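You operate a simulated robot arm through the tools that you are given. There is no shell and no other tool.

You are at the controls of a simulated robot arm. One attempt, no reset.

JOB
Wind the shoelace on the blue block, return it to its slot and reset the dial.
Fine: block in the winder's slot, dial to FULL, then to START.
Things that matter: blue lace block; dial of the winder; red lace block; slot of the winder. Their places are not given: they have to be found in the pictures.

Only the result counts: the job must be done as asked and must still hold three seconds after the hand-in. Knocking over, shifting, dropping, spilling or breaking anything else fails it.

ROBOT AND FRAMES
A 7-joint arm with a two-finger parallel gripper, fixed in place. Base frame: the origin is at the foot of the arm, x ahead of it, y to its left, z up. Lengths are in mm, angles in rad, forces in N, time in s.
Its first joint turns from -2.304 to 2.304 rad. Payload 3.91 kg.
The TCP is the grasp point between the finger pads, 30 mm short of the fingertips. In the tool frame z runs along the fingers and y along their closing line. The gripper opens to 110 mm. The fingers are 20 mm wide and 10 mm thick; the gripper's body (48 by 112 mm) begins 55 mm behind the TCP.
Orientation is told as [roll, pitch, yaw] about the base's x, y, z axes, in that order, counted from this pose: with the fingers straight down and closing along the base's y, the tool's x points along the base's -x, its y along +y and its z along -z.

CONTROLS
- The arm moves only by the tool move_arm. Its argument "commands" is a list of rows, each an object of numbers (a shift or turn left out is 0, a gripper value left out holds the last): "x", "y", "z": the shift along the tool's x, y, z in mm; "rx", "ry", "rz": the turn, a rotation vector about the tool's x, y, z in rad. In form: [{"x": .., "y": .., "z": .., "rx": .., "ry": .., "rz": ..}, ...]. A call has 1 to 20 rows; each row shifts and turns the commanded pose from where the row before left it, along the tool's axes as they then stand. "grip" is the gripper command, from -1 (fully open) to 1 (shut), values between in proportion, set as the call begins (left out, the last holds). Each row takes 0.2 s and may step no farther than 50 mm and 0.15 rad from the row before; otherwise, or with a gripper value out of range, the whole call is refused. Where a pose cannot be reached the arm comes as near as it can. A force on the tool above 40 N (or 10 N above the force at the start of the call, whichever is more), or a blocked arm, ends the call early, and 0.2 s more pass. The fingers move at their own pace (about 108 mm/s each) and stop on an object; they squeeze with about 44 N. The grip force told is the motor's: it shows also when the fingers shut on nothing. Time passes only in rows, and 0.2 s behind the last, so rows that do not move let the fingers close. The reply holds the time, the measured pose of the TCP, the force on the tool along the base axes, the opening and the grip force, in the units named above and with some noise, with the torque about the TCP (base axes, N m) and any sound that the robot's microphone picked up.
- Cameras (640 x 400 px; columns grow to the right, rows downward): "scene" is fixed at [48.8, 650.6, 1620.5]; the picture's right is [-0.82, -0.58, 0.00], its down [-0.19, 0.27, -0.94] and it looks along [0.54, -0.77, -0.34] (base axes); focal length 363 px, centre (320, 200). "wrist" rides on the gripper at [72, 17, -103] in the tool frame; the picture's right is [-0.23, 0.97, 0.00], its down [-0.76, -0.18, -0.62] and it looks along [-0.61, -0.14, 0.78] (tool axes); focal length 222 px, centre (320, 200).
- snapshot(camera): a new picture of that camera. It takes no simulated time.
- locate(camera, pixels): there is no depth. For up to 12 entries [column, row, z] of the newest picture of that camera ("zoom" is the newest enlarged one), the place [x, y] in the base frame at which the ray of that pixel passes the height z, good to about 3 mm. It takes no simulated time.
- zoom(camera, box): a new picture of the part [left, top, right, bottom] of that camera's present view, enlarged. It takes no simulated time.
- sign_off(): hands the job in; it is judged then, once.

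Leave the gripper open and the arm clear of the work at the hand-in unless told otherwise.

The tools are called after ">>>" by a JSON object that holds its "name" and its "arguments". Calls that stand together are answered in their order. move_arm: Moves the arm, as the interface text tells. Its arguments: {"type":"object","properties":{"commands":{"type":"array","items":{"type":"object","properties":{"x":{"type":"number"},"y":{"type":"number"},"z":{"type":"number"},"rx":{"type":"number"},"ry":{"type":"number"},"rz":{"type":"number"}}}},"grip":{"type":"number"}},"required":["commands"]} The other tools are called the same way: snapshot (camera) takes a picture; locate (camera, pixels) gives the place at which the rays of pixels pass given heights; zoom (camera, box) takes an enlarged picture of a part of a camera's view; sign_off () hands the job in.

At the start:

```text
time_s: 0.0
eef_pos: [644.3, -197.1, 1245.5]
tool_rot: [-0.001, 0.001, -0.001]
wrist_force: [0.1, 0.0, -0.1]
torque: [-0.04, 0.02, 0.0]
finger_gap: 110.2
finger_force: 0.1
```

scene: 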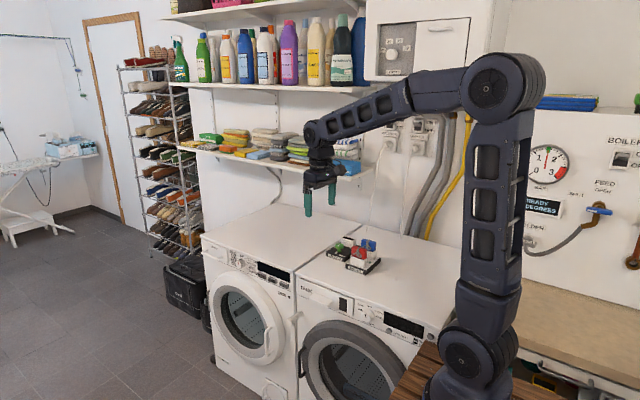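
wrist: 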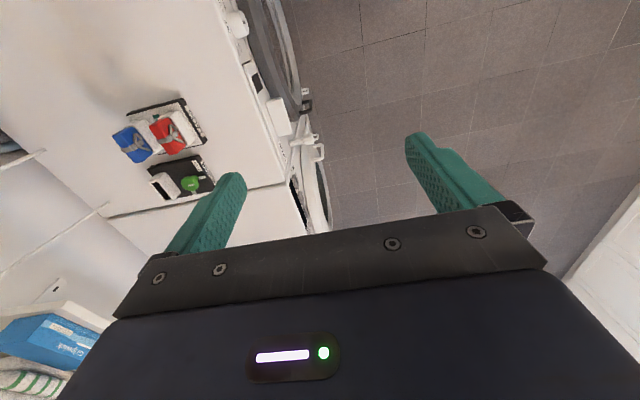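

I see red and blue blocks and a green dial on the washing machine top. I'll enlarge both views around them.

>>> {"name": "zoom", "arguments": {"camera": "scene", "box": [310, 220, 400, 285]}}

>>> {"name": "zoom", "arguments": {"camera": "wrist", "box": [90, 80, 230, 210]}}

```text
6.15 times, centred on (355, 252) of scene
```

zoom: 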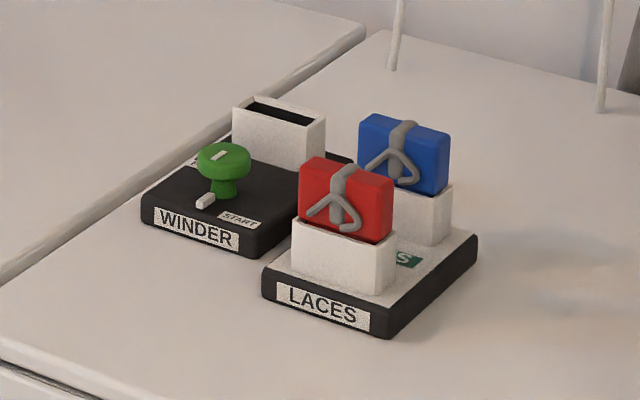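

```text
3.08 times, centred on (160, 145) of wrist
```

zoom: 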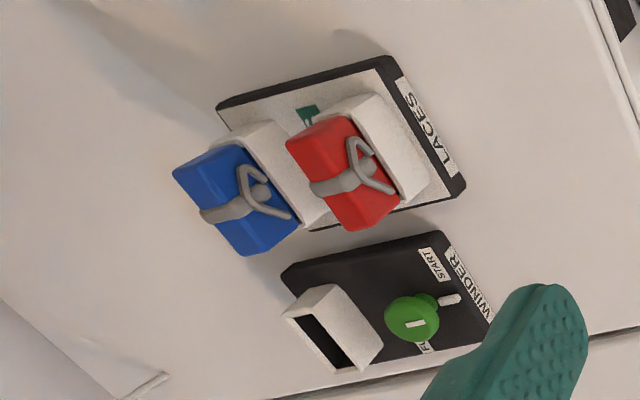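

The winder (green dial, empty white pocket) sits beside a LACES stand with red and blue blocks. I'll locate the same points from both views at several heights to triangulate: dial top and LACES stand corners.

>>> {"name": "locate", "arguments": {"camera": "scene", "pixels": [[339.1, 244.7, 800], [339.1, 244.7, 900], [339.1, 244.7, 1000], [381.1, 258.4, 800], [381.1, 258.4, 900], [381.1, 258.4, 1000]]}}

>>> {"name": "locate", "arguments": {"camera": "wrist", "pixels": [[190.8, 183.3, 800], [190.8, 183.3, 900], [190.8, 183.3, 1000], [127.2, 114.3, 800], [127.2, 114.3, 900], [127.2, 114.3, 1000]]}}

```text
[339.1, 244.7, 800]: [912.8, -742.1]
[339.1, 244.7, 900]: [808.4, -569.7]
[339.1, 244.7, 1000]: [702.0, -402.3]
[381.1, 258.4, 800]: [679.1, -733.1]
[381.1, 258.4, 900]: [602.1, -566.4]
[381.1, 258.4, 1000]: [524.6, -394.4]
```

```text
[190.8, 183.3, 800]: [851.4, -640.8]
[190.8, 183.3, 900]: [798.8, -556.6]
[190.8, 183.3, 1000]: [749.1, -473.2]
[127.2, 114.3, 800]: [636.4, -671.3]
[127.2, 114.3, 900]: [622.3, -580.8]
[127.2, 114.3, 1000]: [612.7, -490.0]
```

Dial top is near (795, -548, ~910); the appliance top is around z≈850–870. I'll move the hand to about (538, -544, 1147) so that the wrist camera looks right at the winder and the stand.

>>> {"name": "move_arm", "arguments": {"commands": [{"x": 13.25, "y": -43.4, "z": 12.25}, {"x": 13.25, "y": -43.4, "z": 12.25}, {"x": 13.25, "y": -43.4, "z": 12.25}, {"x": 13.25, "y": -43.4, "z": 12.25}, {"x": 13.25, "y": -43.4, "z": 12.25}, {"x": 13.25, "y": -43.4, "z": 12.25}, {"x": 13.25, "y": -43.4, "z": 12.25}, {"x": 13.25, "y": -43.4, "z": 12.25}, {}, {}], "grip": -1}}

>>> {"name": "snapshot", "arguments": {"camera": "wrist"}}

>>> {"name": "snapshot", "arguments": {"camera": "scene"}}

```text
time_s: 2.2
eef_pos: [537.6, -542.6, 1149.5]
tool_rot: [0.0, 0.0, 0.001]
wrist_force: [-0.4, 0.5, 1.0]
torque: [0.04, 0.01, 0.0]
finger_gap: 110.0
finger_force: 0.0
```

```text
taken
```

wrist: 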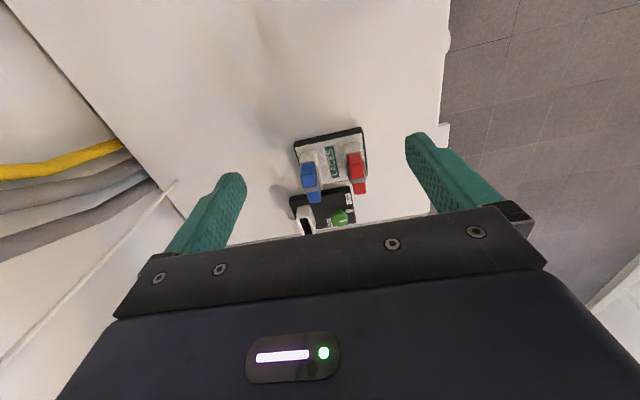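

```text
taken
```

scene: 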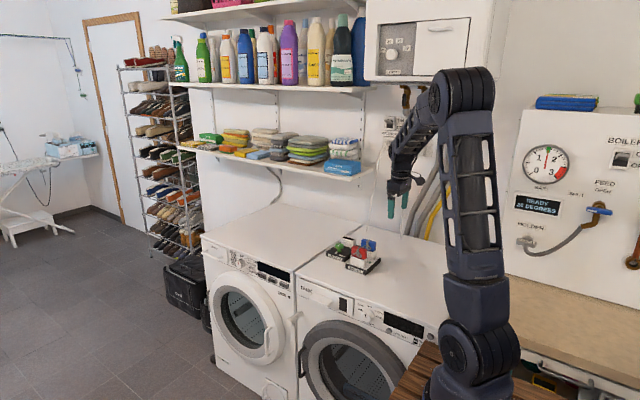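

The winder and stand are in the middle of the wrist view (290-370, 125-235). I'll enlarge it.

>>> {"name": "zoom", "arguments": {"camera": "wrist", "box": [260, 120, 400, 240]}}

>>> {"name": "zoom", "arguments": {"camera": "scene", "box": [325, 230, 390, 275]}}

```text
3.33 times, centred on (330, 180) of wrist
```

zoom: 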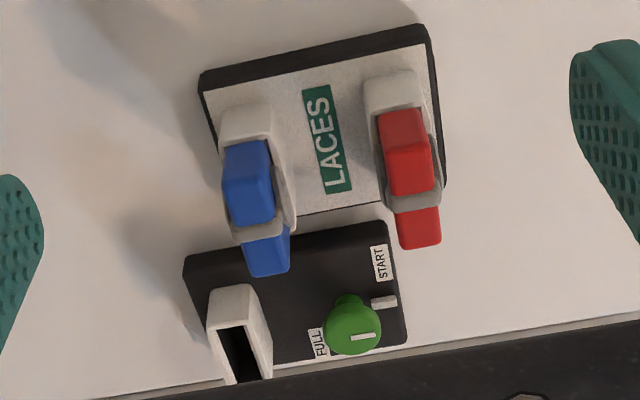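

```text
8.89 times, centred on (358, 252) of scene
```

zoom: 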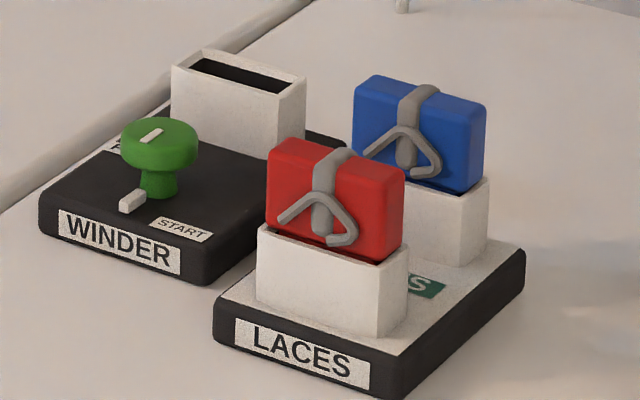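

In the wrist zoom: LACES stand, FULL label (318,342), START label (380,263), knob (351,325), a small white lug (383,301). Now I triangulate common points between the two views: stand corners, block tops, slot rim, knob.

>>> {"name": "locate", "arguments": {"camera": "zoom", "pixels": [[525, 252, 850], [525, 252, 900], [380, 372, 850], [380, 372, 900], [158, 140, 900], [158, 140, 950], [238, 75, 900], [238, 75, 950], [420, 88, 900], [420, 88, 950], [335, 155, 900], [335, 155, 950]]}}

>>> {"name": "locate", "arguments": {"camera": "wrist", "pixels": [[294.9, 145, 850], [294.9, 145, 900], [362.1, 129.5, 850], [362.1, 129.5, 900], [339.3, 218.6, 900], [339.3, 218.6, 950], [306, 228, 900], [306, 228, 950], [309, 198.5, 900], [309, 198.5, 950], [359, 188, 900], [359, 188, 950]]}}

```text
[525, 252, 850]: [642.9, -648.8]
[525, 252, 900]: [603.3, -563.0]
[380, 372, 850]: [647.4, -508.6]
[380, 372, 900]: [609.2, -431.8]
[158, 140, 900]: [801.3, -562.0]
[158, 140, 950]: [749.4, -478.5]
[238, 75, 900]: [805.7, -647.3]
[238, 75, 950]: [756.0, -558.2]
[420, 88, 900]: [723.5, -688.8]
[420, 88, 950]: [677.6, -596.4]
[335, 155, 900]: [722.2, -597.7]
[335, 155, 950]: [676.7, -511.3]
```

```text
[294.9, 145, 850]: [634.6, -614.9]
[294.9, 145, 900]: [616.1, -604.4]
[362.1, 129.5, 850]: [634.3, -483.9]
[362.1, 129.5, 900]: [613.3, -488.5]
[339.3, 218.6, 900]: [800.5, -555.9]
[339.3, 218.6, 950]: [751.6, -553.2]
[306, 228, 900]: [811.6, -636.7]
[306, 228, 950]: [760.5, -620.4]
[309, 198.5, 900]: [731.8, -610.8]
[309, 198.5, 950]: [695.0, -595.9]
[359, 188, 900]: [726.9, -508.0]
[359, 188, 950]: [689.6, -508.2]
```

Estimates: stand top z≈870, knob top z≈904 at about (797,-556), stand corners (626,-610) and (632,-485), aligned nearly with the base axes. I'll go nearer for a more precise look: TCP to about (620,-545,1020).

>>> {"name": "move_arm", "arguments": {"commands": [{"x": -20, "z": 32}, {"x": -20, "z": 32}, {"x": -20, "z": 32}, {"x": -22, "z": 33}, {}, {}]}}

>>> {"name": "snapshot", "arguments": {"camera": "wrist"}}

>>> {"name": "zoom", "arguments": {"camera": "wrist", "box": [240, 110, 400, 210]}}

```text
time_s: 3.6
eef_pos: [619.6, -544.1, 1018.6]
tool_rot: [-0.001, 0.001, -0.002]
wrist_force: [-0.7, 0.0, -0.6]
torque: [0.03, 0.0, 0.0]
finger_gap: 110.0
finger_force: 0.0
```

```text
taken
```

wrist: 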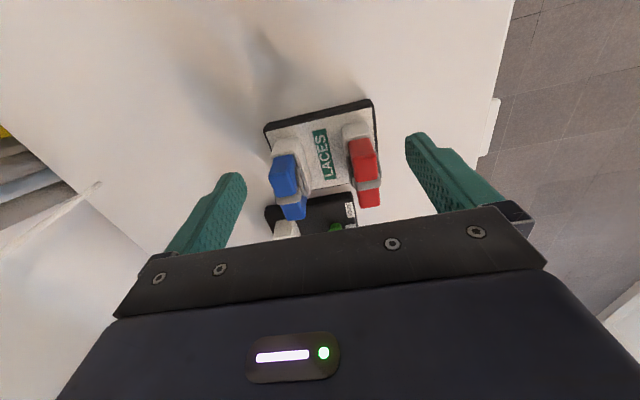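

```text
4.00 times, centred on (320, 160) of wrist
```

zoom: 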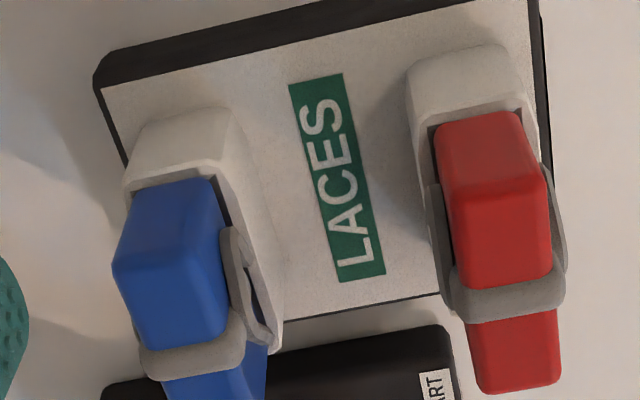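

The gripper body hides the winder. I'll turn the hand to yaw −90° (fingers then close along base x, camera on the +y side) and move to about (765,-469,1031) for a view of the winder.

>>> {"name": "move_arm", "arguments": {"commands": [{"rz": 0.1428}, {"rz": 0.1428}, {"rz": 0.1428}, {"rz": 0.1428}, {"rz": 0.1428}, {"rz": 0.1428}, {"rz": 0.1428}, {"rz": 0.1428}, {"rz": 0.1428}, {"rz": 0.1428}, {"rz": 0.1428}, {"x": 19, "y": 36, "z": -3}, {"x": 19, "y": 36, "z": -3}, {"x": 19, "y": 36, "z": -3}, {"x": 18, "y": 37, "z": -3}, {}, {}]}}

>>> {"name": "snapshot", "arguments": {"camera": "wrist"}}

>>> {"name": "zoom", "arguments": {"camera": "wrist", "box": [220, 90, 420, 215]}}

```text
time_s: 7.2
eef_pos: [764.6, -470.9, 1029.9]
tool_rot: [0.0, 0.0, -1.57]
wrist_force: [0.3, -0.6, 0.4]
torque: [0.01, 0.01, 0.01]
finger_gap: 109.9
finger_force: 0.0
```

```text
taken
```

wrist: 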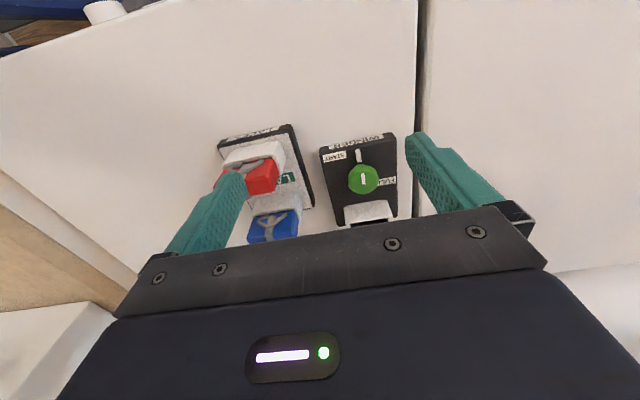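

```text
3.20 times, centred on (320, 152) of wrist
```

zoom: 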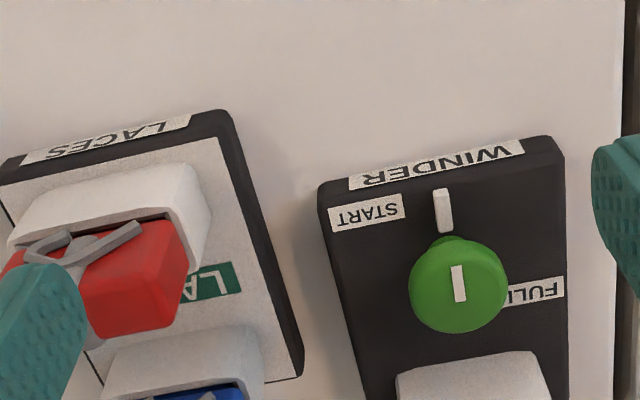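

The knob (wrist zoom (458,285)) has a white bar mark pointing to the white lug (443,210) with START at (367,213) and FULL at (540,290). I'll locate these at the plate and knob heights.

>>> {"name": "locate", "arguments": {"camera": "zoom", "pixels": [[443, 192, 870], [443, 230, 870], [367, 213, 868], [540, 290, 868], [458, 283, 904], [460, 285, 900], [455, 267, 904], [461, 300, 904], [320, 187, 868], [555, 140, 868], [400, 375, 905], [540, 355, 905]]}}

>>> {"name": "zoom", "arguments": {"camera": "wrist", "box": [310, 125, 410, 230]}}

```text
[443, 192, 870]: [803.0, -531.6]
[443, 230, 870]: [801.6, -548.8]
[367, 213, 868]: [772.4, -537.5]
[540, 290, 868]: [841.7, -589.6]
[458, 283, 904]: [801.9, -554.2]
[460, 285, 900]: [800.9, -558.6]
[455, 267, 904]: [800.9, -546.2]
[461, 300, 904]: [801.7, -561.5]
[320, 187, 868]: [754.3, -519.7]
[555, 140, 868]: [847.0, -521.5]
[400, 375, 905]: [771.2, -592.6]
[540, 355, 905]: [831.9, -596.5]
```

```text
3.81 times, centred on (360, 178) of wrist
```

zoom: 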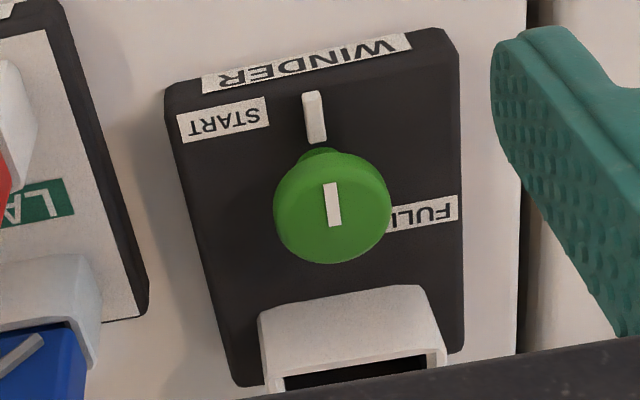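

The bar mark and the lug both point to +y from the knob at about (801,-555). Now I'll move toward (807,-582,1030) to look down at the winder slot and the blue block, which also tests reach.

>>> {"name": "move_arm", "arguments": {"commands": [{"x": -37, "y": 14}, {"x": -37, "y": 14}, {"x": -37, "y": 14}, {}, {}]}}

>>> {"name": "snapshot", "arguments": {"camera": "wrist"}}

>>> {"name": "zoom", "arguments": {"camera": "wrist", "box": [210, 80, 410, 205]}}

```text
time_s: 8.4
eef_pos: [808.7, -580.1, 1032.3]
tool_rot: [-0.001, 0.001, -1.571]
wrist_force: [0.1, 0.1, 1.4]
torque: [-0.02, 0.0, 0.0]
finger_gap: 110.0
finger_force: 0.1
```

```text
taken
```

wrist: 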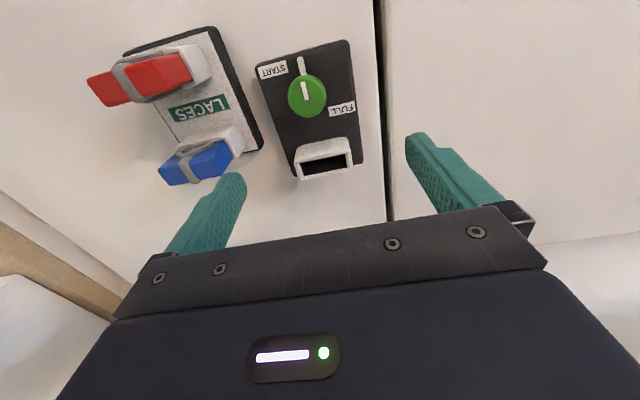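

```text
3.20 times, centred on (310, 142) of wrist
```

zoom: 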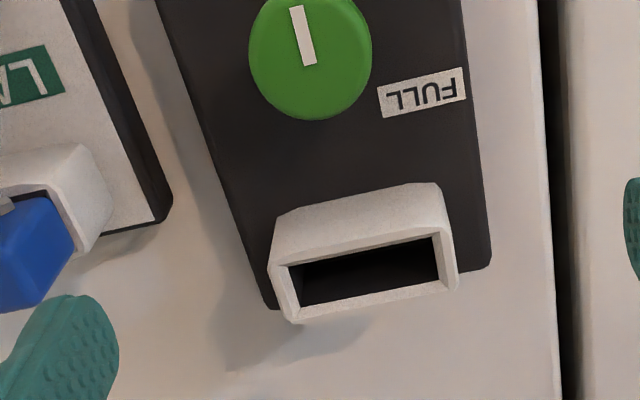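

Clear view: slot opening in the zoom at corners (290,263), (435,235), (438,280), (301,307). I'll locate these at candidate heights, and zoom on the scene for the slot rim.

>>> {"name": "locate", "arguments": {"camera": "zoom", "pixels": [[290, 263, 900], [435, 236, 900], [438, 280, 900], [301, 307, 900], [365, 272, 900], [365, 272, 920], [365, 272, 880], [422, 92, 868], [310, 55, 904], [304, 36, 904], [270, 306, 868], [490, 262, 868]]}}

>>> {"name": "zoom", "arguments": {"camera": "scene", "box": [335, 230, 375, 255]}}

```text
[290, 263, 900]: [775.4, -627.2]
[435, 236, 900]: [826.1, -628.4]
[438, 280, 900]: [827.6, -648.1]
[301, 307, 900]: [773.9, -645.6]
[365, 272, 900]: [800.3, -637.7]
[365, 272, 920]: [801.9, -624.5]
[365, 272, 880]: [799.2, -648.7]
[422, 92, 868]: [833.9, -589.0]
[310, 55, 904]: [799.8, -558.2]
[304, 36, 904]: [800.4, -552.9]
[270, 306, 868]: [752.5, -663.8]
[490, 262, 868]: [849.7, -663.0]
```

```text
16.00 times, centred on (355, 242) of scene
```

zoom: 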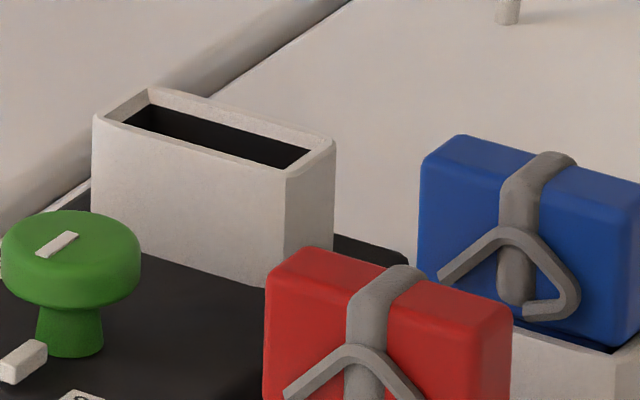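

Now locate the slot rim centre (216,132), blue top strap (545,165), knob bar, and the red strap in the scene zoom.

>>> {"name": "locate", "arguments": {"camera": "zoom", "pixels": [[216, 132, 900], [216, 132, 910], [216, 132, 920], [545, 162, 920], [545, 162, 930], [545, 162, 940], [393, 276, 920], [393, 276, 940], [57, 244, 900], [57, 244, 910]]}}

>>> {"name": "zoom", "arguments": {"camera": "wrist", "box": [70, 20, 390, 220]}}

```text
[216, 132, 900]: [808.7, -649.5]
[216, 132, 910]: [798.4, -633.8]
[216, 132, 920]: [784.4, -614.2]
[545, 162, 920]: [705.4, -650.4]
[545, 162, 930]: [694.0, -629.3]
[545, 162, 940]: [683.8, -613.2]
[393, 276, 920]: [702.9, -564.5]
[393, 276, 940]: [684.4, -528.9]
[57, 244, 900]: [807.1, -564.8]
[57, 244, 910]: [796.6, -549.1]
```

```text
2.00 times, centred on (230, 120) of wrist
```

zoom: 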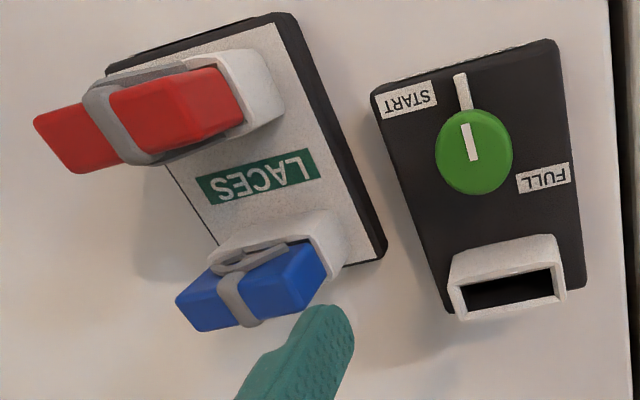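

Slot centre ≈ (801,-634), rim z ≈ 908. Knob ≈ (800.5,-558), top ≈ 904. Now I'll move over the blue block at about (677,-592,1030) to get its place.

>>> {"name": "move_arm", "arguments": {"commands": [{"x": -4, "y": -44}, {"x": -4, "y": -44}, {"x": -4, "y": -44}, {}, {}]}}

>>> {"name": "zoom", "arguments": {"camera": "wrist", "box": [220, 60, 420, 210]}}

>>> {"name": "zoom", "arguments": {"camera": "wrist", "box": [250, 110, 370, 185]}}

```text
time_s: 9.6
eef_pos: [677.0, -591.9, 1032.5]
tool_rot: [0.002, 0.001, -1.571]
wrist_force: [-0.1, 0.4, -0.3]
torque: [0.04, -0.02, 0.02]
finger_gap: 110.1
finger_force: 0.1
```

```text
2.67 times, centred on (320, 135) of wrist
```

zoom: 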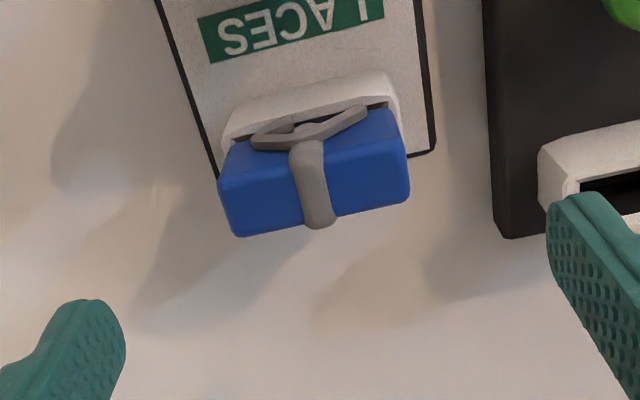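

```text
5.33 times, centred on (310, 148) of wrist
```

zoom: 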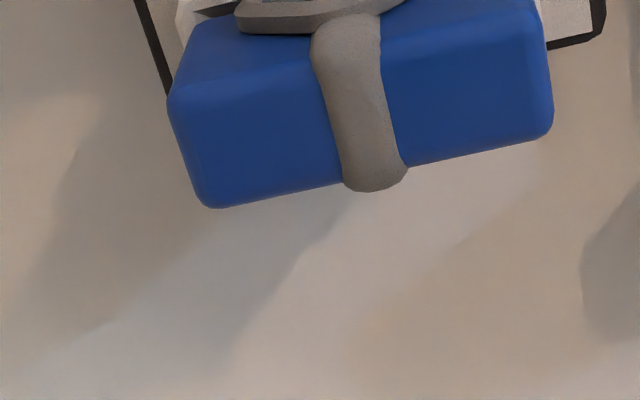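

The blue block's top face shows in the enlarged view with corners near (168,95), (210,207), (550,130); strap centre (362,113). Locate at candidate heights.

>>> {"name": "locate", "arguments": {"camera": "zoom", "pixels": [[362, 113, 920], [362, 113, 930], [362, 113, 940], [362, 113, 950], [168, 97, 940], [210, 207, 940], [550, 132, 940], [188, 150, 940], [547, 85, 940], [375, 185, 940]]}}

```text
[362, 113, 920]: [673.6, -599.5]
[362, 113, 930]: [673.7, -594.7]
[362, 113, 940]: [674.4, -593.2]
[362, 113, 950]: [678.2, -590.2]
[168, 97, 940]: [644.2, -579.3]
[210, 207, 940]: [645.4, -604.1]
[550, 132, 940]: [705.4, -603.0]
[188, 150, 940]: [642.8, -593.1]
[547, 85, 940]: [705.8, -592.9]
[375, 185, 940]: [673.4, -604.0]
```

Block centre ≈ (675,-590), top ≈ 950; slot rim ≈ 908. I'll descend to TCP z≈ 975 above the block with fingers open along x, then check alignment.

>>> {"name": "move_arm", "arguments": {"commands": [{"x": 1, "y": -1, "z": 19}, {"x": 1, "y": -1, "z": 19}, {"z": 19}, {}, {}]}}

>>> {"name": "snapshot", "arguments": {"camera": "wrist"}}

>>> {"name": "zoom", "arguments": {"camera": "scene", "box": [325, 215, 405, 265]}}

```text
time_s: 10.8
eef_pos: [673.1, -590.5, 974.8]
tool_rot: [-0.002, 0.0, -1.571]
wrist_force: [-0.2, 0.1, -0.8]
torque: [0.01, 0.03, -0.01]
finger_gap: 109.8
finger_force: 0.0
```

```text
taken
```

wrist: 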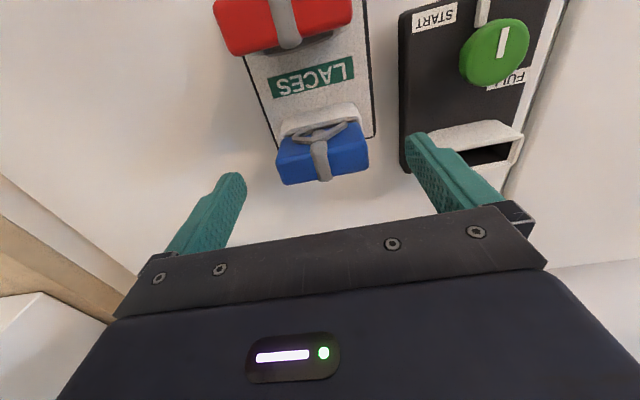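

```text
8.00 times, centred on (365, 240) of scene
```

zoom: 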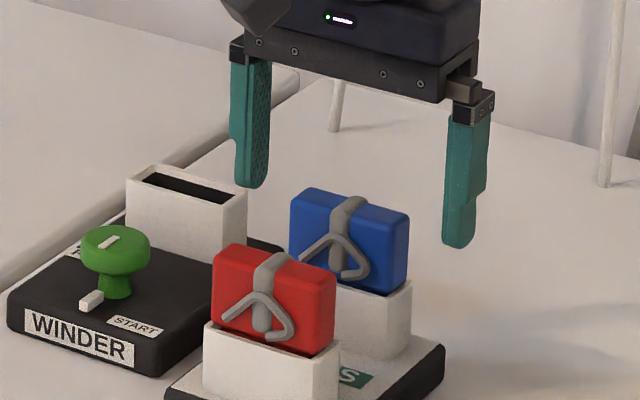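

Fingers straddle the block along x. Let me enlarge the wrist view on the block to refine its centre.

>>> {"name": "zoom", "arguments": {"camera": "wrist", "box": [240, 95, 400, 195]}}

```text
4.00 times, centred on (320, 145) of wrist
```

zoom: 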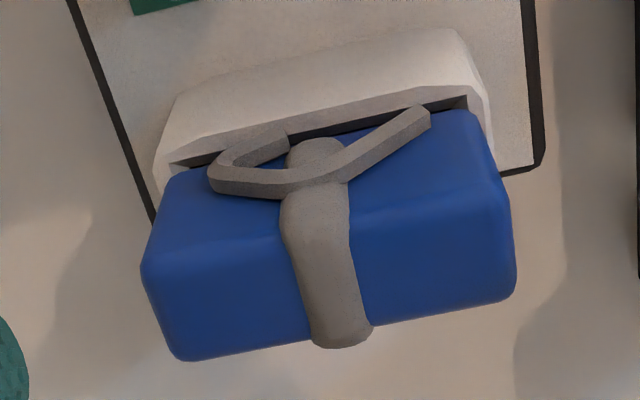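

>>> {"name": "locate", "arguments": {"camera": "zoom", "pixels": [[145, 262, 948], [180, 358, 948], [515, 290, 948], [508, 190, 948], [145, 262, 938], [180, 358, 938], [515, 290, 938], [508, 190, 938], [172, 166, 905], [468, 98, 905], [155, 170, 905], [490, 100, 905]]}}

```text
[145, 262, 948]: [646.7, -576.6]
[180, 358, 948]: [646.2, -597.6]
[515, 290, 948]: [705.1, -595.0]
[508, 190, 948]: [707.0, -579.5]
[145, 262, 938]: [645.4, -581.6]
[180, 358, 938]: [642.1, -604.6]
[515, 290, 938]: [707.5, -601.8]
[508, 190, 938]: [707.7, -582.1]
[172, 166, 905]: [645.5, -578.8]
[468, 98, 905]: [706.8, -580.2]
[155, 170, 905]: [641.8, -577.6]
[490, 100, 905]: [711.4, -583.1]
```

The block spans x≈646–706, y≈-578…-601, so centre ≈ (676,-589.5), top ≈ 945. I'll shift +3 in x, +1 in y and go down to TCP z≈944 (tips 914, above the rim), then check before closing.

>>> {"name": "move_arm", "arguments": {"commands": [{"x": 1, "y": 3, "z": 10}, {"z": 10}, {"z": 11}, {}, {}]}}

>>> {"name": "snapshot", "arguments": {"camera": "wrist"}}

>>> {"name": "zoom", "arguments": {"camera": "scene", "box": [340, 220, 404, 260]}}

```text
time_s: 12.0
eef_pos: [676.2, -588.6, 943.4]
tool_rot: [0.0, -0.001, -1.57]
wrist_force: [-0.4, -0.6, 0.0]
torque: [0.02, -0.02, -0.01]
finger_gap: 109.7
finger_force: 0.0
```

```text
taken
```

wrist: 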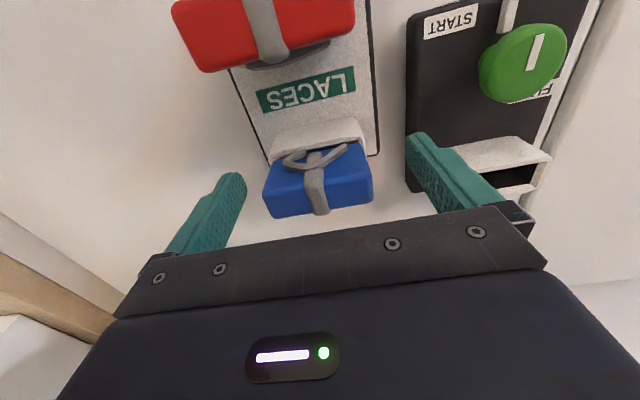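

```text
10.00 times, centred on (372, 240) of scene
```

zoom: 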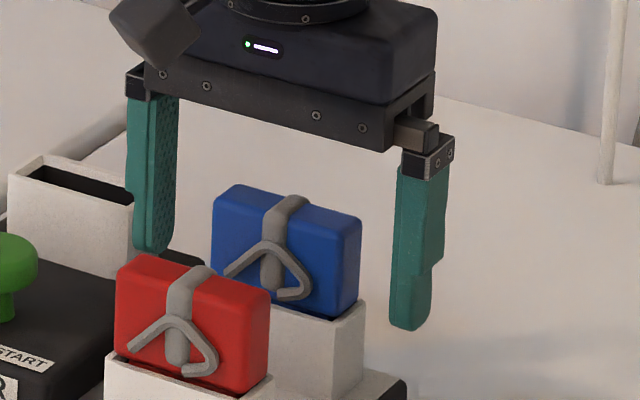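

Fingertips look nearly level with the pocket rim, so I raise 6 mm before closing, then close on the block's end faces.

>>> {"name": "move_arm", "arguments": {"commands": [{"z": -6}, {}]}}

>>> {"name": "move_arm", "arguments": {"commands": [{}, {}, {}, {}], "grip": 0.3}}

>>> {"name": "zoom", "arguments": {"camera": "scene", "box": [340, 220, 404, 260]}}

>>> {"name": "snapshot", "arguments": {"camera": "wrist"}}

```text
time_s: 12.6
eef_pos: [677.7, -588.8, 949.9]
tool_rot: [0.0, -0.001, -1.571]
wrist_force: [-0.1, 0.9, 0.7]
torque: [-0.03, 0.0, -0.01]
finger_gap: 109.9
finger_force: 0.1
```

```text
time_s: 13.6
eef_pos: [677.3, -587.9, 949.3]
tool_rot: [-0.001, 0.001, -1.571]
wrist_force: [-4.9, 0.0, 2.1]
torque: [-0.01, 0.13, 0.01]
finger_gap: 61.3
finger_force: 44.3
```

```text
10.00 times, centred on (372, 240) of scene
```

zoom: 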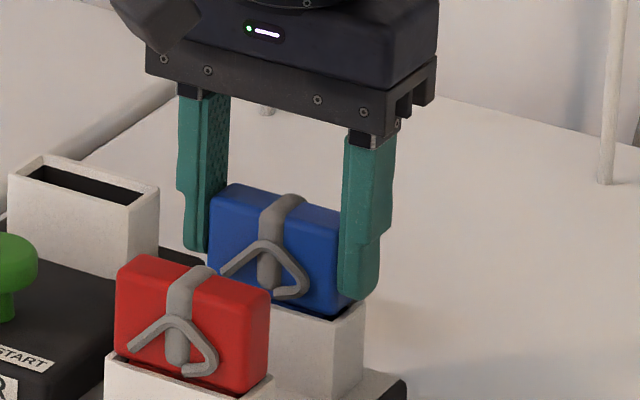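

```text
taken
```

wrist: 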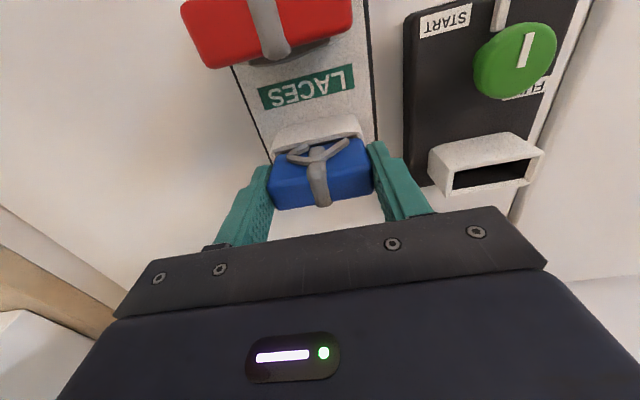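

The grip holds: gap 61 mm, so the block is 61 mm wide. Before lifting, I measure the winder opening again from this viewpoint.

>>> {"name": "zoom", "arguments": {"camera": "wrist", "box": [400, 110, 560, 210]}}

```text
4.00 times, centred on (480, 160) of wrist
```

zoom: 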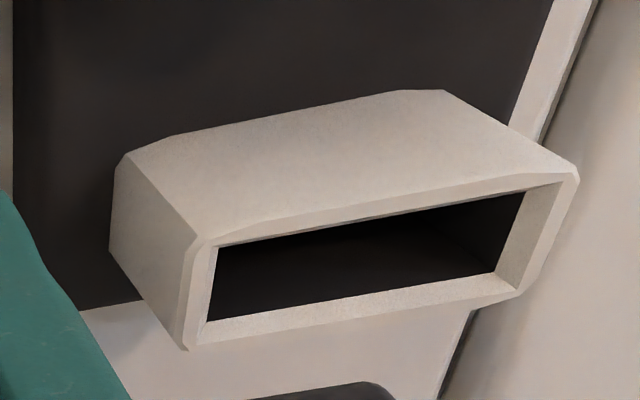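

>>> {"name": "locate", "arguments": {"camera": "zoom", "pixels": [[214, 246, 905], [556, 184, 905], [511, 286, 905], [207, 322, 905], [197, 240, 905], [575, 172, 905], [518, 298, 905], [187, 350, 905], [214, 246, 895], [556, 184, 895], [511, 286, 895], [207, 322, 895]]}}

```text
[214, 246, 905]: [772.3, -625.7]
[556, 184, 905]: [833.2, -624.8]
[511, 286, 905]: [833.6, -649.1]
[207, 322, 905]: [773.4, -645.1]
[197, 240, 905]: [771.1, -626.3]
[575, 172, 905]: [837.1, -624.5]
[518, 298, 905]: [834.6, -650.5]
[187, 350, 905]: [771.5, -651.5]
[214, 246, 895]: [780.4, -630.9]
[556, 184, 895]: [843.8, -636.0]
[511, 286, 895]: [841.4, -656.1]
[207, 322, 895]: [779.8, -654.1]
```

The slot inner opening is about 61–62 wide, centred near (801.5,-634.5), so relative to the blue pocket the shift is about (+125,-45). Now I lift the block straight up 70 mm in small steps and look.

>>> {"name": "move_arm", "arguments": {"commands": [{"z": -5}, {"z": -10}, {"z": -15}, {"z": -20}, {"z": -20}, {}], "grip": 0.3}}

>>> {"name": "snapshot", "arguments": {"camera": "wrist"}}

>>> {"name": "zoom", "arguments": {"camera": "scene", "box": [325, 205, 405, 255]}}

```text
time_s: 15.0
eef_pos: [675.7, -588.7, 1019.5]
tool_rot: [0.0, 0.0, -1.571]
wrist_force: [0.1, 0.1, -1.3]
torque: [0.03, 0.01, -0.06]
finger_gap: 61.6
finger_force: 44.0
```

```text
taken
```

wrist: 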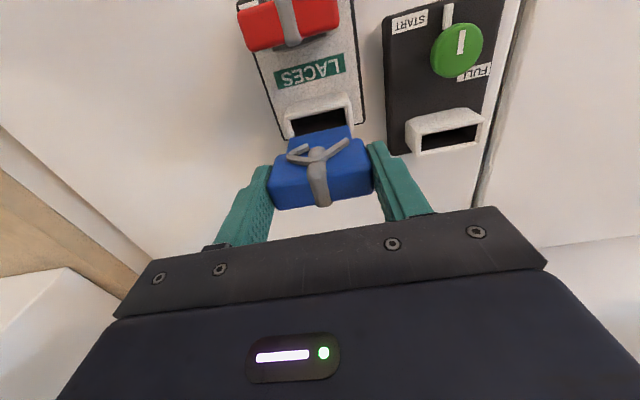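

```text
8.00 times, centred on (365, 230) of scene
```

zoom: 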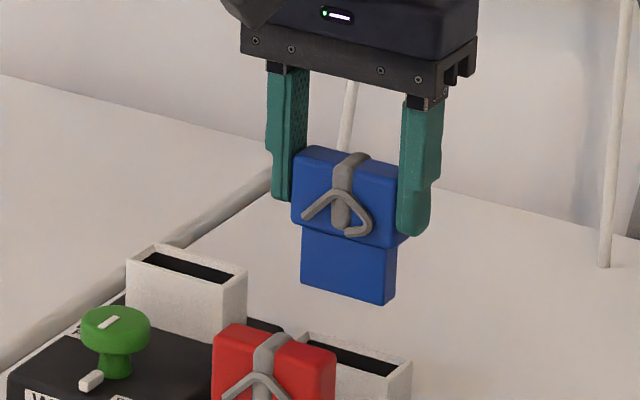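

The block has a 61 mm head and a narrower plug (~50 mm) that goes into the pocket. Both pocket openings are visible now: I'll enlarge to get their relative displacement.

>>> {"name": "zoom", "arguments": {"camera": "wrist", "box": [270, 80, 510, 180]}}

>>> {"name": "zoom", "arguments": {"camera": "wrist", "box": [400, 95, 496, 155]}}

```text
2.67 times, centred on (390, 130) of wrist
```

zoom: 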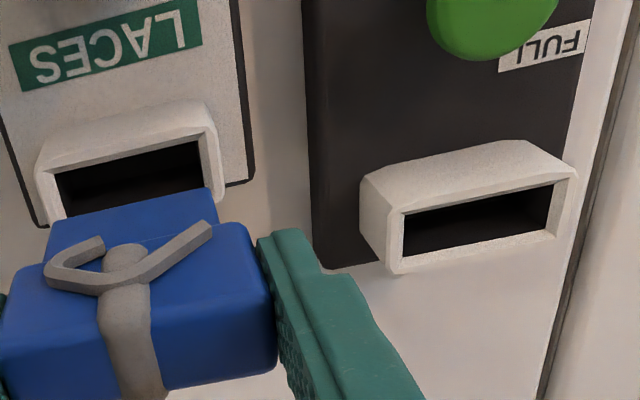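

```text
6.67 times, centred on (448, 125) of wrist
```

zoom: 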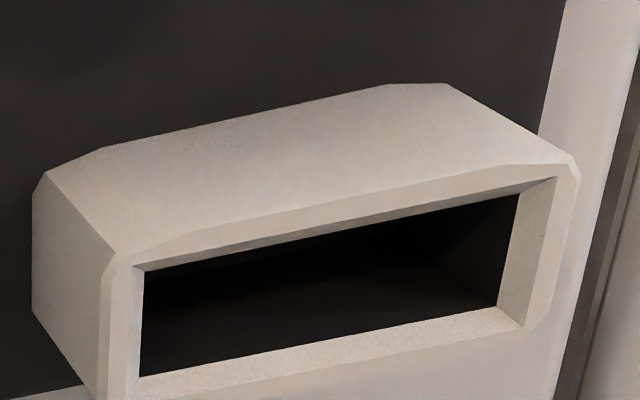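

>>> {"name": "locate", "arguments": {"camera": "wrist", "pixels": [[290.6, 120.6, 907], [349.1, 106.8, 907], [421.1, 134.5, 907], [479.2, 122.9, 907], [478.7, 143.7, 907], [420.7, 151.5, 907]]}}

>>> {"name": "locate", "arguments": {"camera": "zoom", "pixels": [[133, 267, 907], [557, 178, 907], [525, 325, 907], [138, 377, 907], [110, 255, 907], [577, 170, 907]]}}

```text
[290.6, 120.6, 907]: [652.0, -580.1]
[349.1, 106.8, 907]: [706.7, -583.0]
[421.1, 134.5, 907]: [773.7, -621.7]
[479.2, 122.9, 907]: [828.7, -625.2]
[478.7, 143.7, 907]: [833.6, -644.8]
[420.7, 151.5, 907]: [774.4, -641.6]
```

```text
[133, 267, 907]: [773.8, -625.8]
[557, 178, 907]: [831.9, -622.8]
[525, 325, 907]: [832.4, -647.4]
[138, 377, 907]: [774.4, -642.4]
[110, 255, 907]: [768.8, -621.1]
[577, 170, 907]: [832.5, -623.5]
```

Displacement from the blue pocket to the winder slot ≈ (+123,-43). I carry the block to about (800.5,-632) at z≈1010 and check.

>>> {"name": "move_arm", "arguments": {"commands": [{"x": -11, "y": 31}, {"x": -11, "y": 31}, {"x": -11, "y": 31}, {"x": -10.3, "y": 31.8}, {}, {}, {}], "grip": 0.3}}

>>> {"name": "snapshot", "arguments": {"camera": "wrist"}}

>>> {"name": "zoom", "arguments": {"camera": "scene", "box": [315, 205, 395, 255]}}

```text
time_s: 16.6
eef_pos: [803.0, -631.6, 1020.1]
tool_rot: [0.001, 0.002, -1.571]
wrist_force: [0.6, -0.2, -1.4]
torque: [-0.04, 0.02, 0.02]
finger_gap: 61.4
finger_force: 44.4
```

```text
taken
```

wrist: 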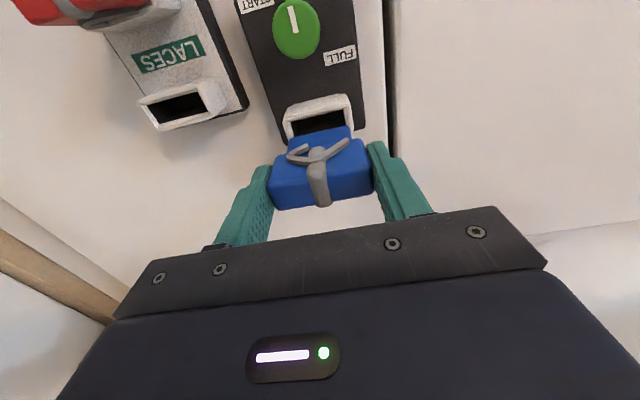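

```text
8.00 times, centred on (355, 230) of scene
```

zoom: 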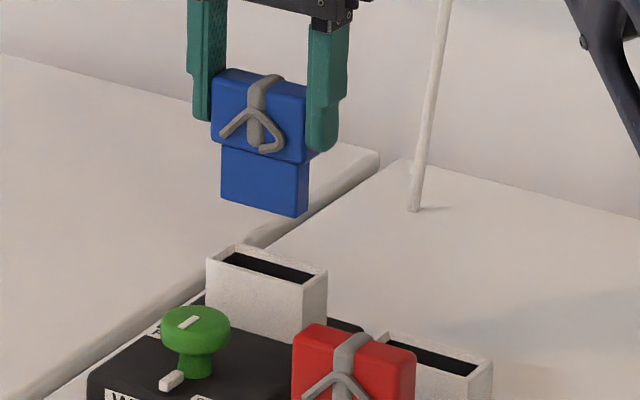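

Same height as right after the lift, so I can compare the pocket's position in the picture against that reference (blue pocket front corners at wrist px (290.6,120.6) and (349.1,106.8)).

>>> {"name": "zoom", "arguments": {"camera": "wrist", "box": [270, 80, 510, 180]}}

>>> {"name": "zoom", "arguments": {"camera": "wrist", "box": [270, 80, 366, 140]}}

```text
2.67 times, centred on (390, 130) of wrist
```

zoom: 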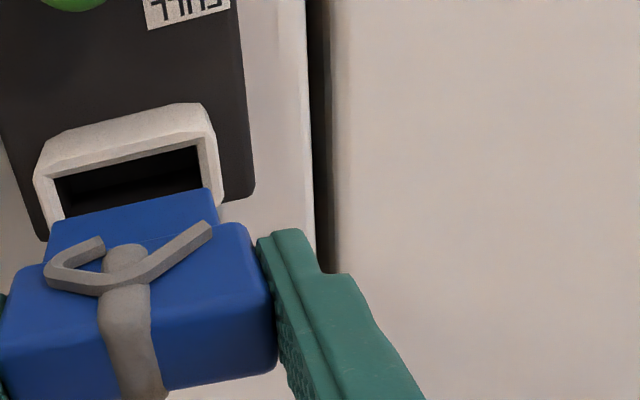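

```text
6.67 times, centred on (318, 110) of wrist
```

zoom: 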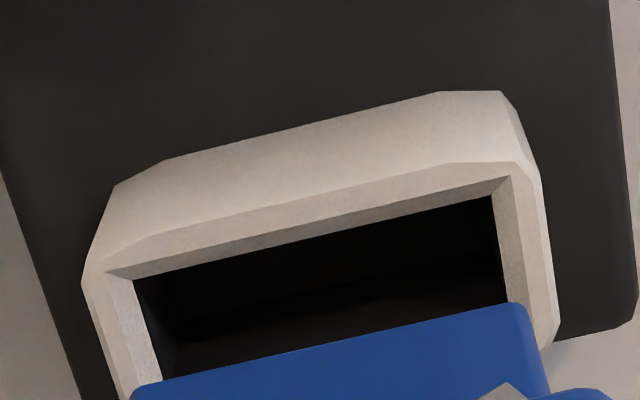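

The winder pocket sits ~1.5 px lower in the picture than the reference: correction about (-0.8,-1.4) mm. Apply it and descend to z≈985 (plug just above the rim), then look.

>>> {"name": "move_arm", "arguments": {"commands": [{"x": -1.4, "y": -0.8, "z": 10}, {"z": 13}, {"z": 12}, {}, {}], "grip": 0.3}}

>>> {"name": "zoom", "arguments": {"camera": "wrist", "box": [250, 80, 410, 180]}}

>>> {"name": "zoom", "arguments": {"camera": "scene", "box": [325, 215, 373, 245]}}

```text
time_s: 17.8
eef_pos: [800.5, -632.2, 985.6]
tool_rot: [-0.001, 0.0, -1.571]
wrist_force: [0.2, -0.1, -1.4]
torque: [0.01, 0.02, -0.01]
finger_gap: 61.6
finger_force: 43.7
```

```text
4.00 times, centred on (330, 130) of wrist
```

zoom: 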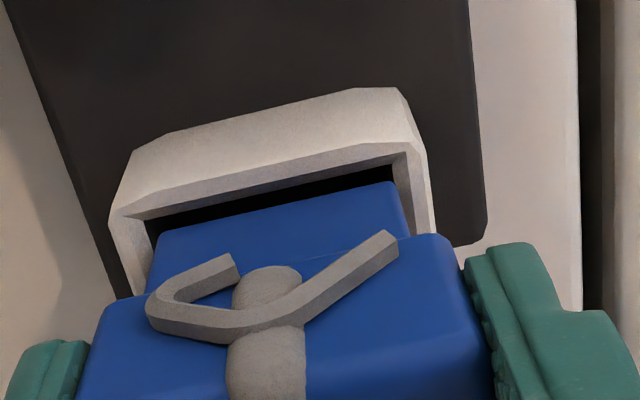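

```text
13.33 times, centred on (349, 230) of scene
```

zoom: 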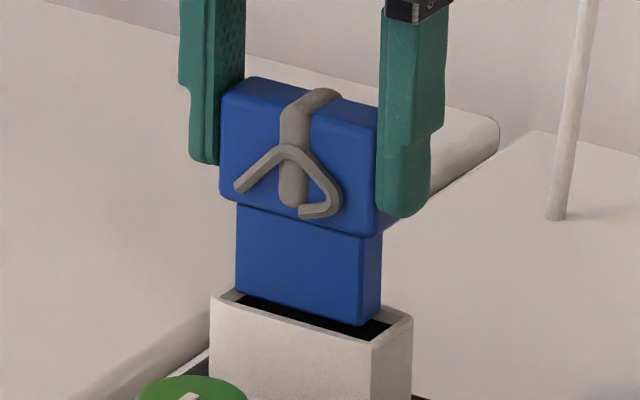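

The plug is centred over the opening in both views. I descend slowly (watching force) towards z≈950.

>>> {"name": "move_arm", "arguments": {"commands": [{"z": 4}, {"z": 4}, {"z": 4}, {"z": 4}, {}], "grip": 0.3}}

>>> {"name": "zoom", "arguments": {"camera": "wrist", "box": [250, 80, 410, 180]}}

>>> {"name": "zoom", "arguments": {"camera": "scene", "box": [325, 215, 373, 245]}}

```text
time_s: 19.0
eef_pos: [801.8, -632.7, 969.5]
tool_rot: [-0.001, 0.0, -1.57]
wrist_force: [0.2, -0.6, -0.1]
torque: [0.0, 0.02, -0.02]
finger_gap: 61.3
finger_force: 44.3
```

```text
4.00 times, centred on (330, 130) of wrist
```

zoom: 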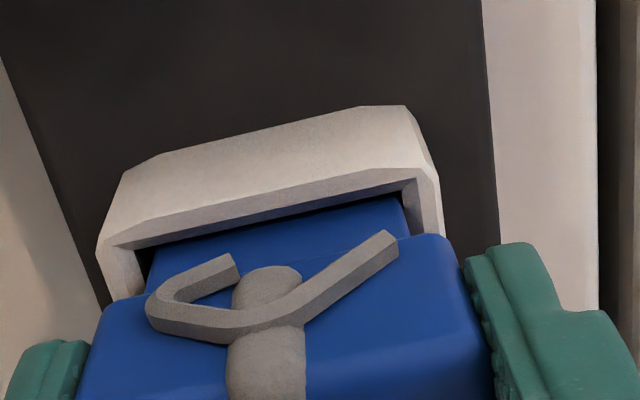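

```text
13.33 times, centred on (349, 230) of scene
```

zoom: 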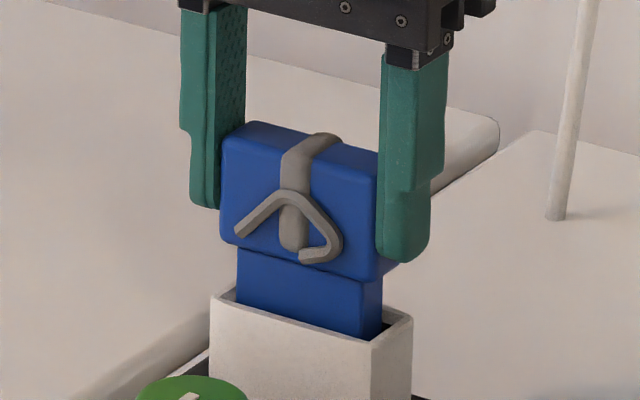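

The plug is entering without force. Continue down in small steps.

>>> {"name": "move_arm", "arguments": {"commands": [{"z": 4}, {"z": 4}, {"z": 4}, {"z": 3}, {}], "grip": 0.3}}

>>> {"name": "zoom", "arguments": {"camera": "scene", "box": [325, 215, 373, 245]}}

```text
time_s: 20.2
eef_pos: [801.4, -632.4, 954.7]
tool_rot: [0.0, 0.0, -1.572]
wrist_force: [-1.4, 0.6, -0.6]
torque: [0.03, 0.05, 0.01]
finger_gap: 61.8
finger_force: 44.7
```

```text
13.33 times, centred on (349, 230) of scene
```

zoom: 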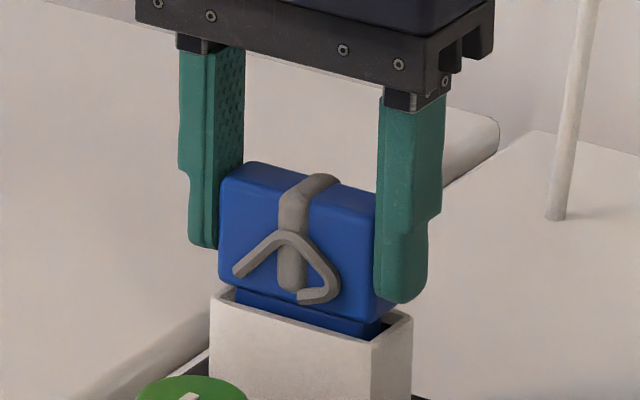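

Only a few millimetres of plug remain visible. Continue with 1.5–2 mm steps until it seats.

>>> {"name": "move_arm", "arguments": {"commands": [{"z": 2}, {"z": 2}, {"z": 1.5}, {}], "grip": 0.3}}

>>> {"name": "zoom", "arguments": {"camera": "scene", "box": [325, 215, 373, 245]}}

```text
time_s: 21.2
eef_pos: [801.4, -633.7, 949.7]
tool_rot: [0.001, -0.002, -1.571]
wrist_force: [0.9, -0.4, 11.1]
torque: [-0.02, -0.05, -0.01]
finger_gap: 61.4
finger_force: 44.1
```

```text
13.33 times, centred on (349, 230) of scene
```

zoom: 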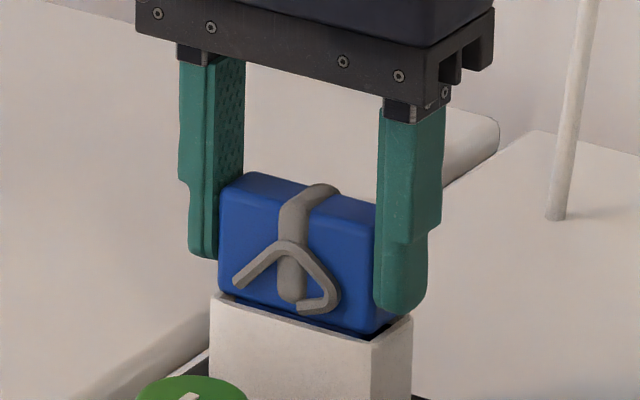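

Seated: 11 N upward force, same grip height (949.7) as it had in its original pocket. Open the gripper and rise.

>>> {"name": "move_arm", "arguments": {"commands": [{}, {}, {}], "grip": -0.4}}

>>> {"name": "move_arm", "arguments": {"commands": [{"z": -15}, {"z": -25}, {"z": -30}, {}]}}

>>> {"name": "zoom", "arguments": {"camera": "scene", "box": [315, 205, 395, 255]}}

>>> {"name": "snapshot", "arguments": {"camera": "wrist"}}

```text
time_s: 22.0
eef_pos: [800.3, -632.3, 948.5]
tool_rot: [0.0, -0.001, -1.571]
wrist_force: [-0.1, 0.4, -0.2]
torque: [0.04, -0.01, -0.01]
finger_gap: 77.3
finger_force: 0.1
```

```text
time_s: 23.0
eef_pos: [801.4, -631.7, 1019.8]
tool_rot: [0.0, 0.001, -1.571]
wrist_force: [-0.3, -0.2, 0.6]
torque: [-0.05, 0.02, -0.02]
finger_gap: 77.0
finger_force: 0.0
```

```text
8.00 times, centred on (355, 230) of scene
```

zoom: 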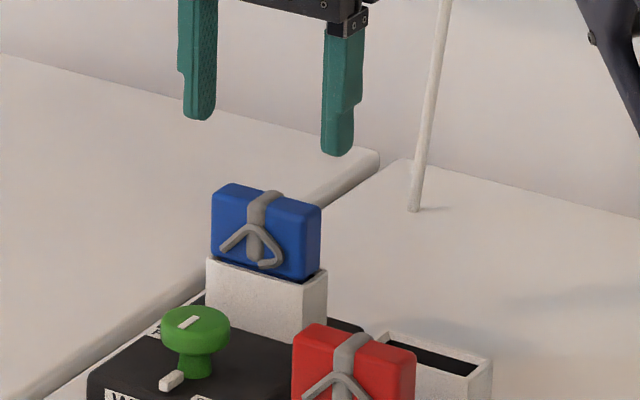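

```text
taken
```

wrist: 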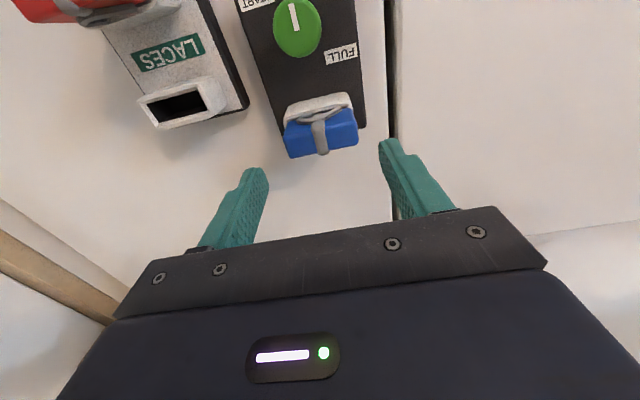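

The block is seated in the winder. Next the dial: rotate the hand back to yaw 0 and move to above the knob at about (800.5,-558), z≈1020, then look.

>>> {"name": "move_arm", "arguments": {"commands": [{"rz": -0.1428}, {"rz": -0.1428}, {"rz": -0.1428}, {"rz": -0.1428}, {"rz": -0.1428}, {"rz": -0.1428}, {"rz": -0.1428}, {"rz": -0.1428}, {"rz": -0.1428}, {"rz": -0.1428}, {"rz": -0.1428}, {"y": 37}, {"y": 37}, {}, {}]}}

>>> {"name": "snapshot", "arguments": {"camera": "wrist"}}

>>> {"name": "zoom", "arguments": {"camera": "wrist", "box": [250, 60, 410, 160]}}

>>> {"name": "zoom", "arguments": {"camera": "scene", "box": [315, 205, 395, 255]}}

```text
time_s: 26.2
eef_pos: [800.0, -558.9, 1017.4]
tool_rot: [0.0, 0.0, 0.0]
wrist_force: [-0.4, 0.3, -1.4]
torque: [-0.01, -0.01, -0.02]
finger_gap: 76.9
finger_force: 0.1
```

```text
taken
```

wrist: 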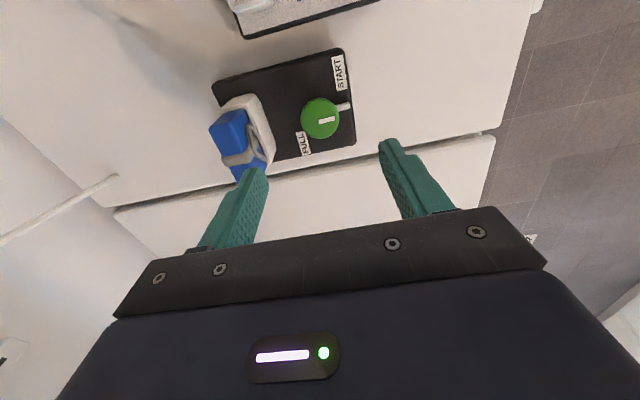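

```text
4.00 times, centred on (330, 110) of wrist
```

zoom: 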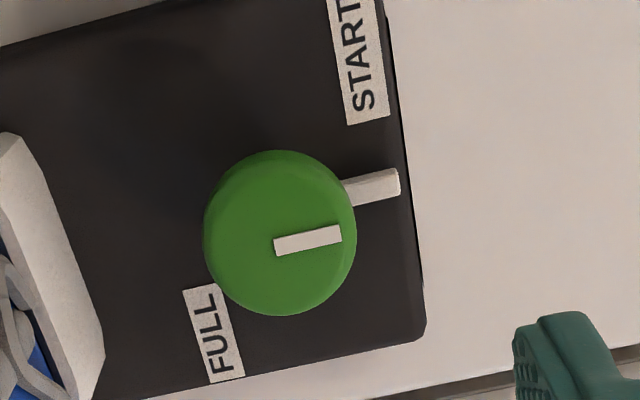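

```text
8.00 times, centred on (355, 230) of scene
```

zoom: 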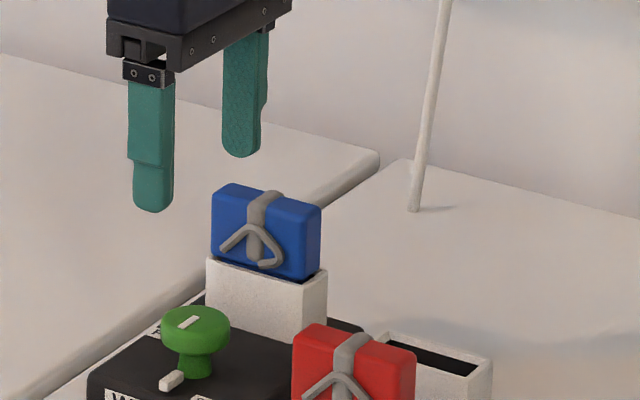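

The knob disc is centred around (280,236) in the zoom with its bar pointing right (+y) to the lug. Locate disc edges at the top height.

>>> {"name": "locate", "arguments": {"camera": "zoom", "pixels": [[280, 233, 904], [280, 240, 904], [205, 232, 900], [357, 232, 900], [282, 316, 904], [280, 152, 900], [273, 247, 905], [342, 233, 905], [345, 195, 876], [399, 182, 876], [363, 75, 868], [212, 335, 868]]}}

```text
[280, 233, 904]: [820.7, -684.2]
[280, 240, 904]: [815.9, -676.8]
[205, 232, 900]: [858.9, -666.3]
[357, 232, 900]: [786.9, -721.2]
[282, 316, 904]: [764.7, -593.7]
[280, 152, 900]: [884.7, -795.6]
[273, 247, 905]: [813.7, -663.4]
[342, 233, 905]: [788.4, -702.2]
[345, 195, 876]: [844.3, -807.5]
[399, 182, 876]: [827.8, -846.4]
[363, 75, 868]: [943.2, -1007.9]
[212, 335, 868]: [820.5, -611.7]
```

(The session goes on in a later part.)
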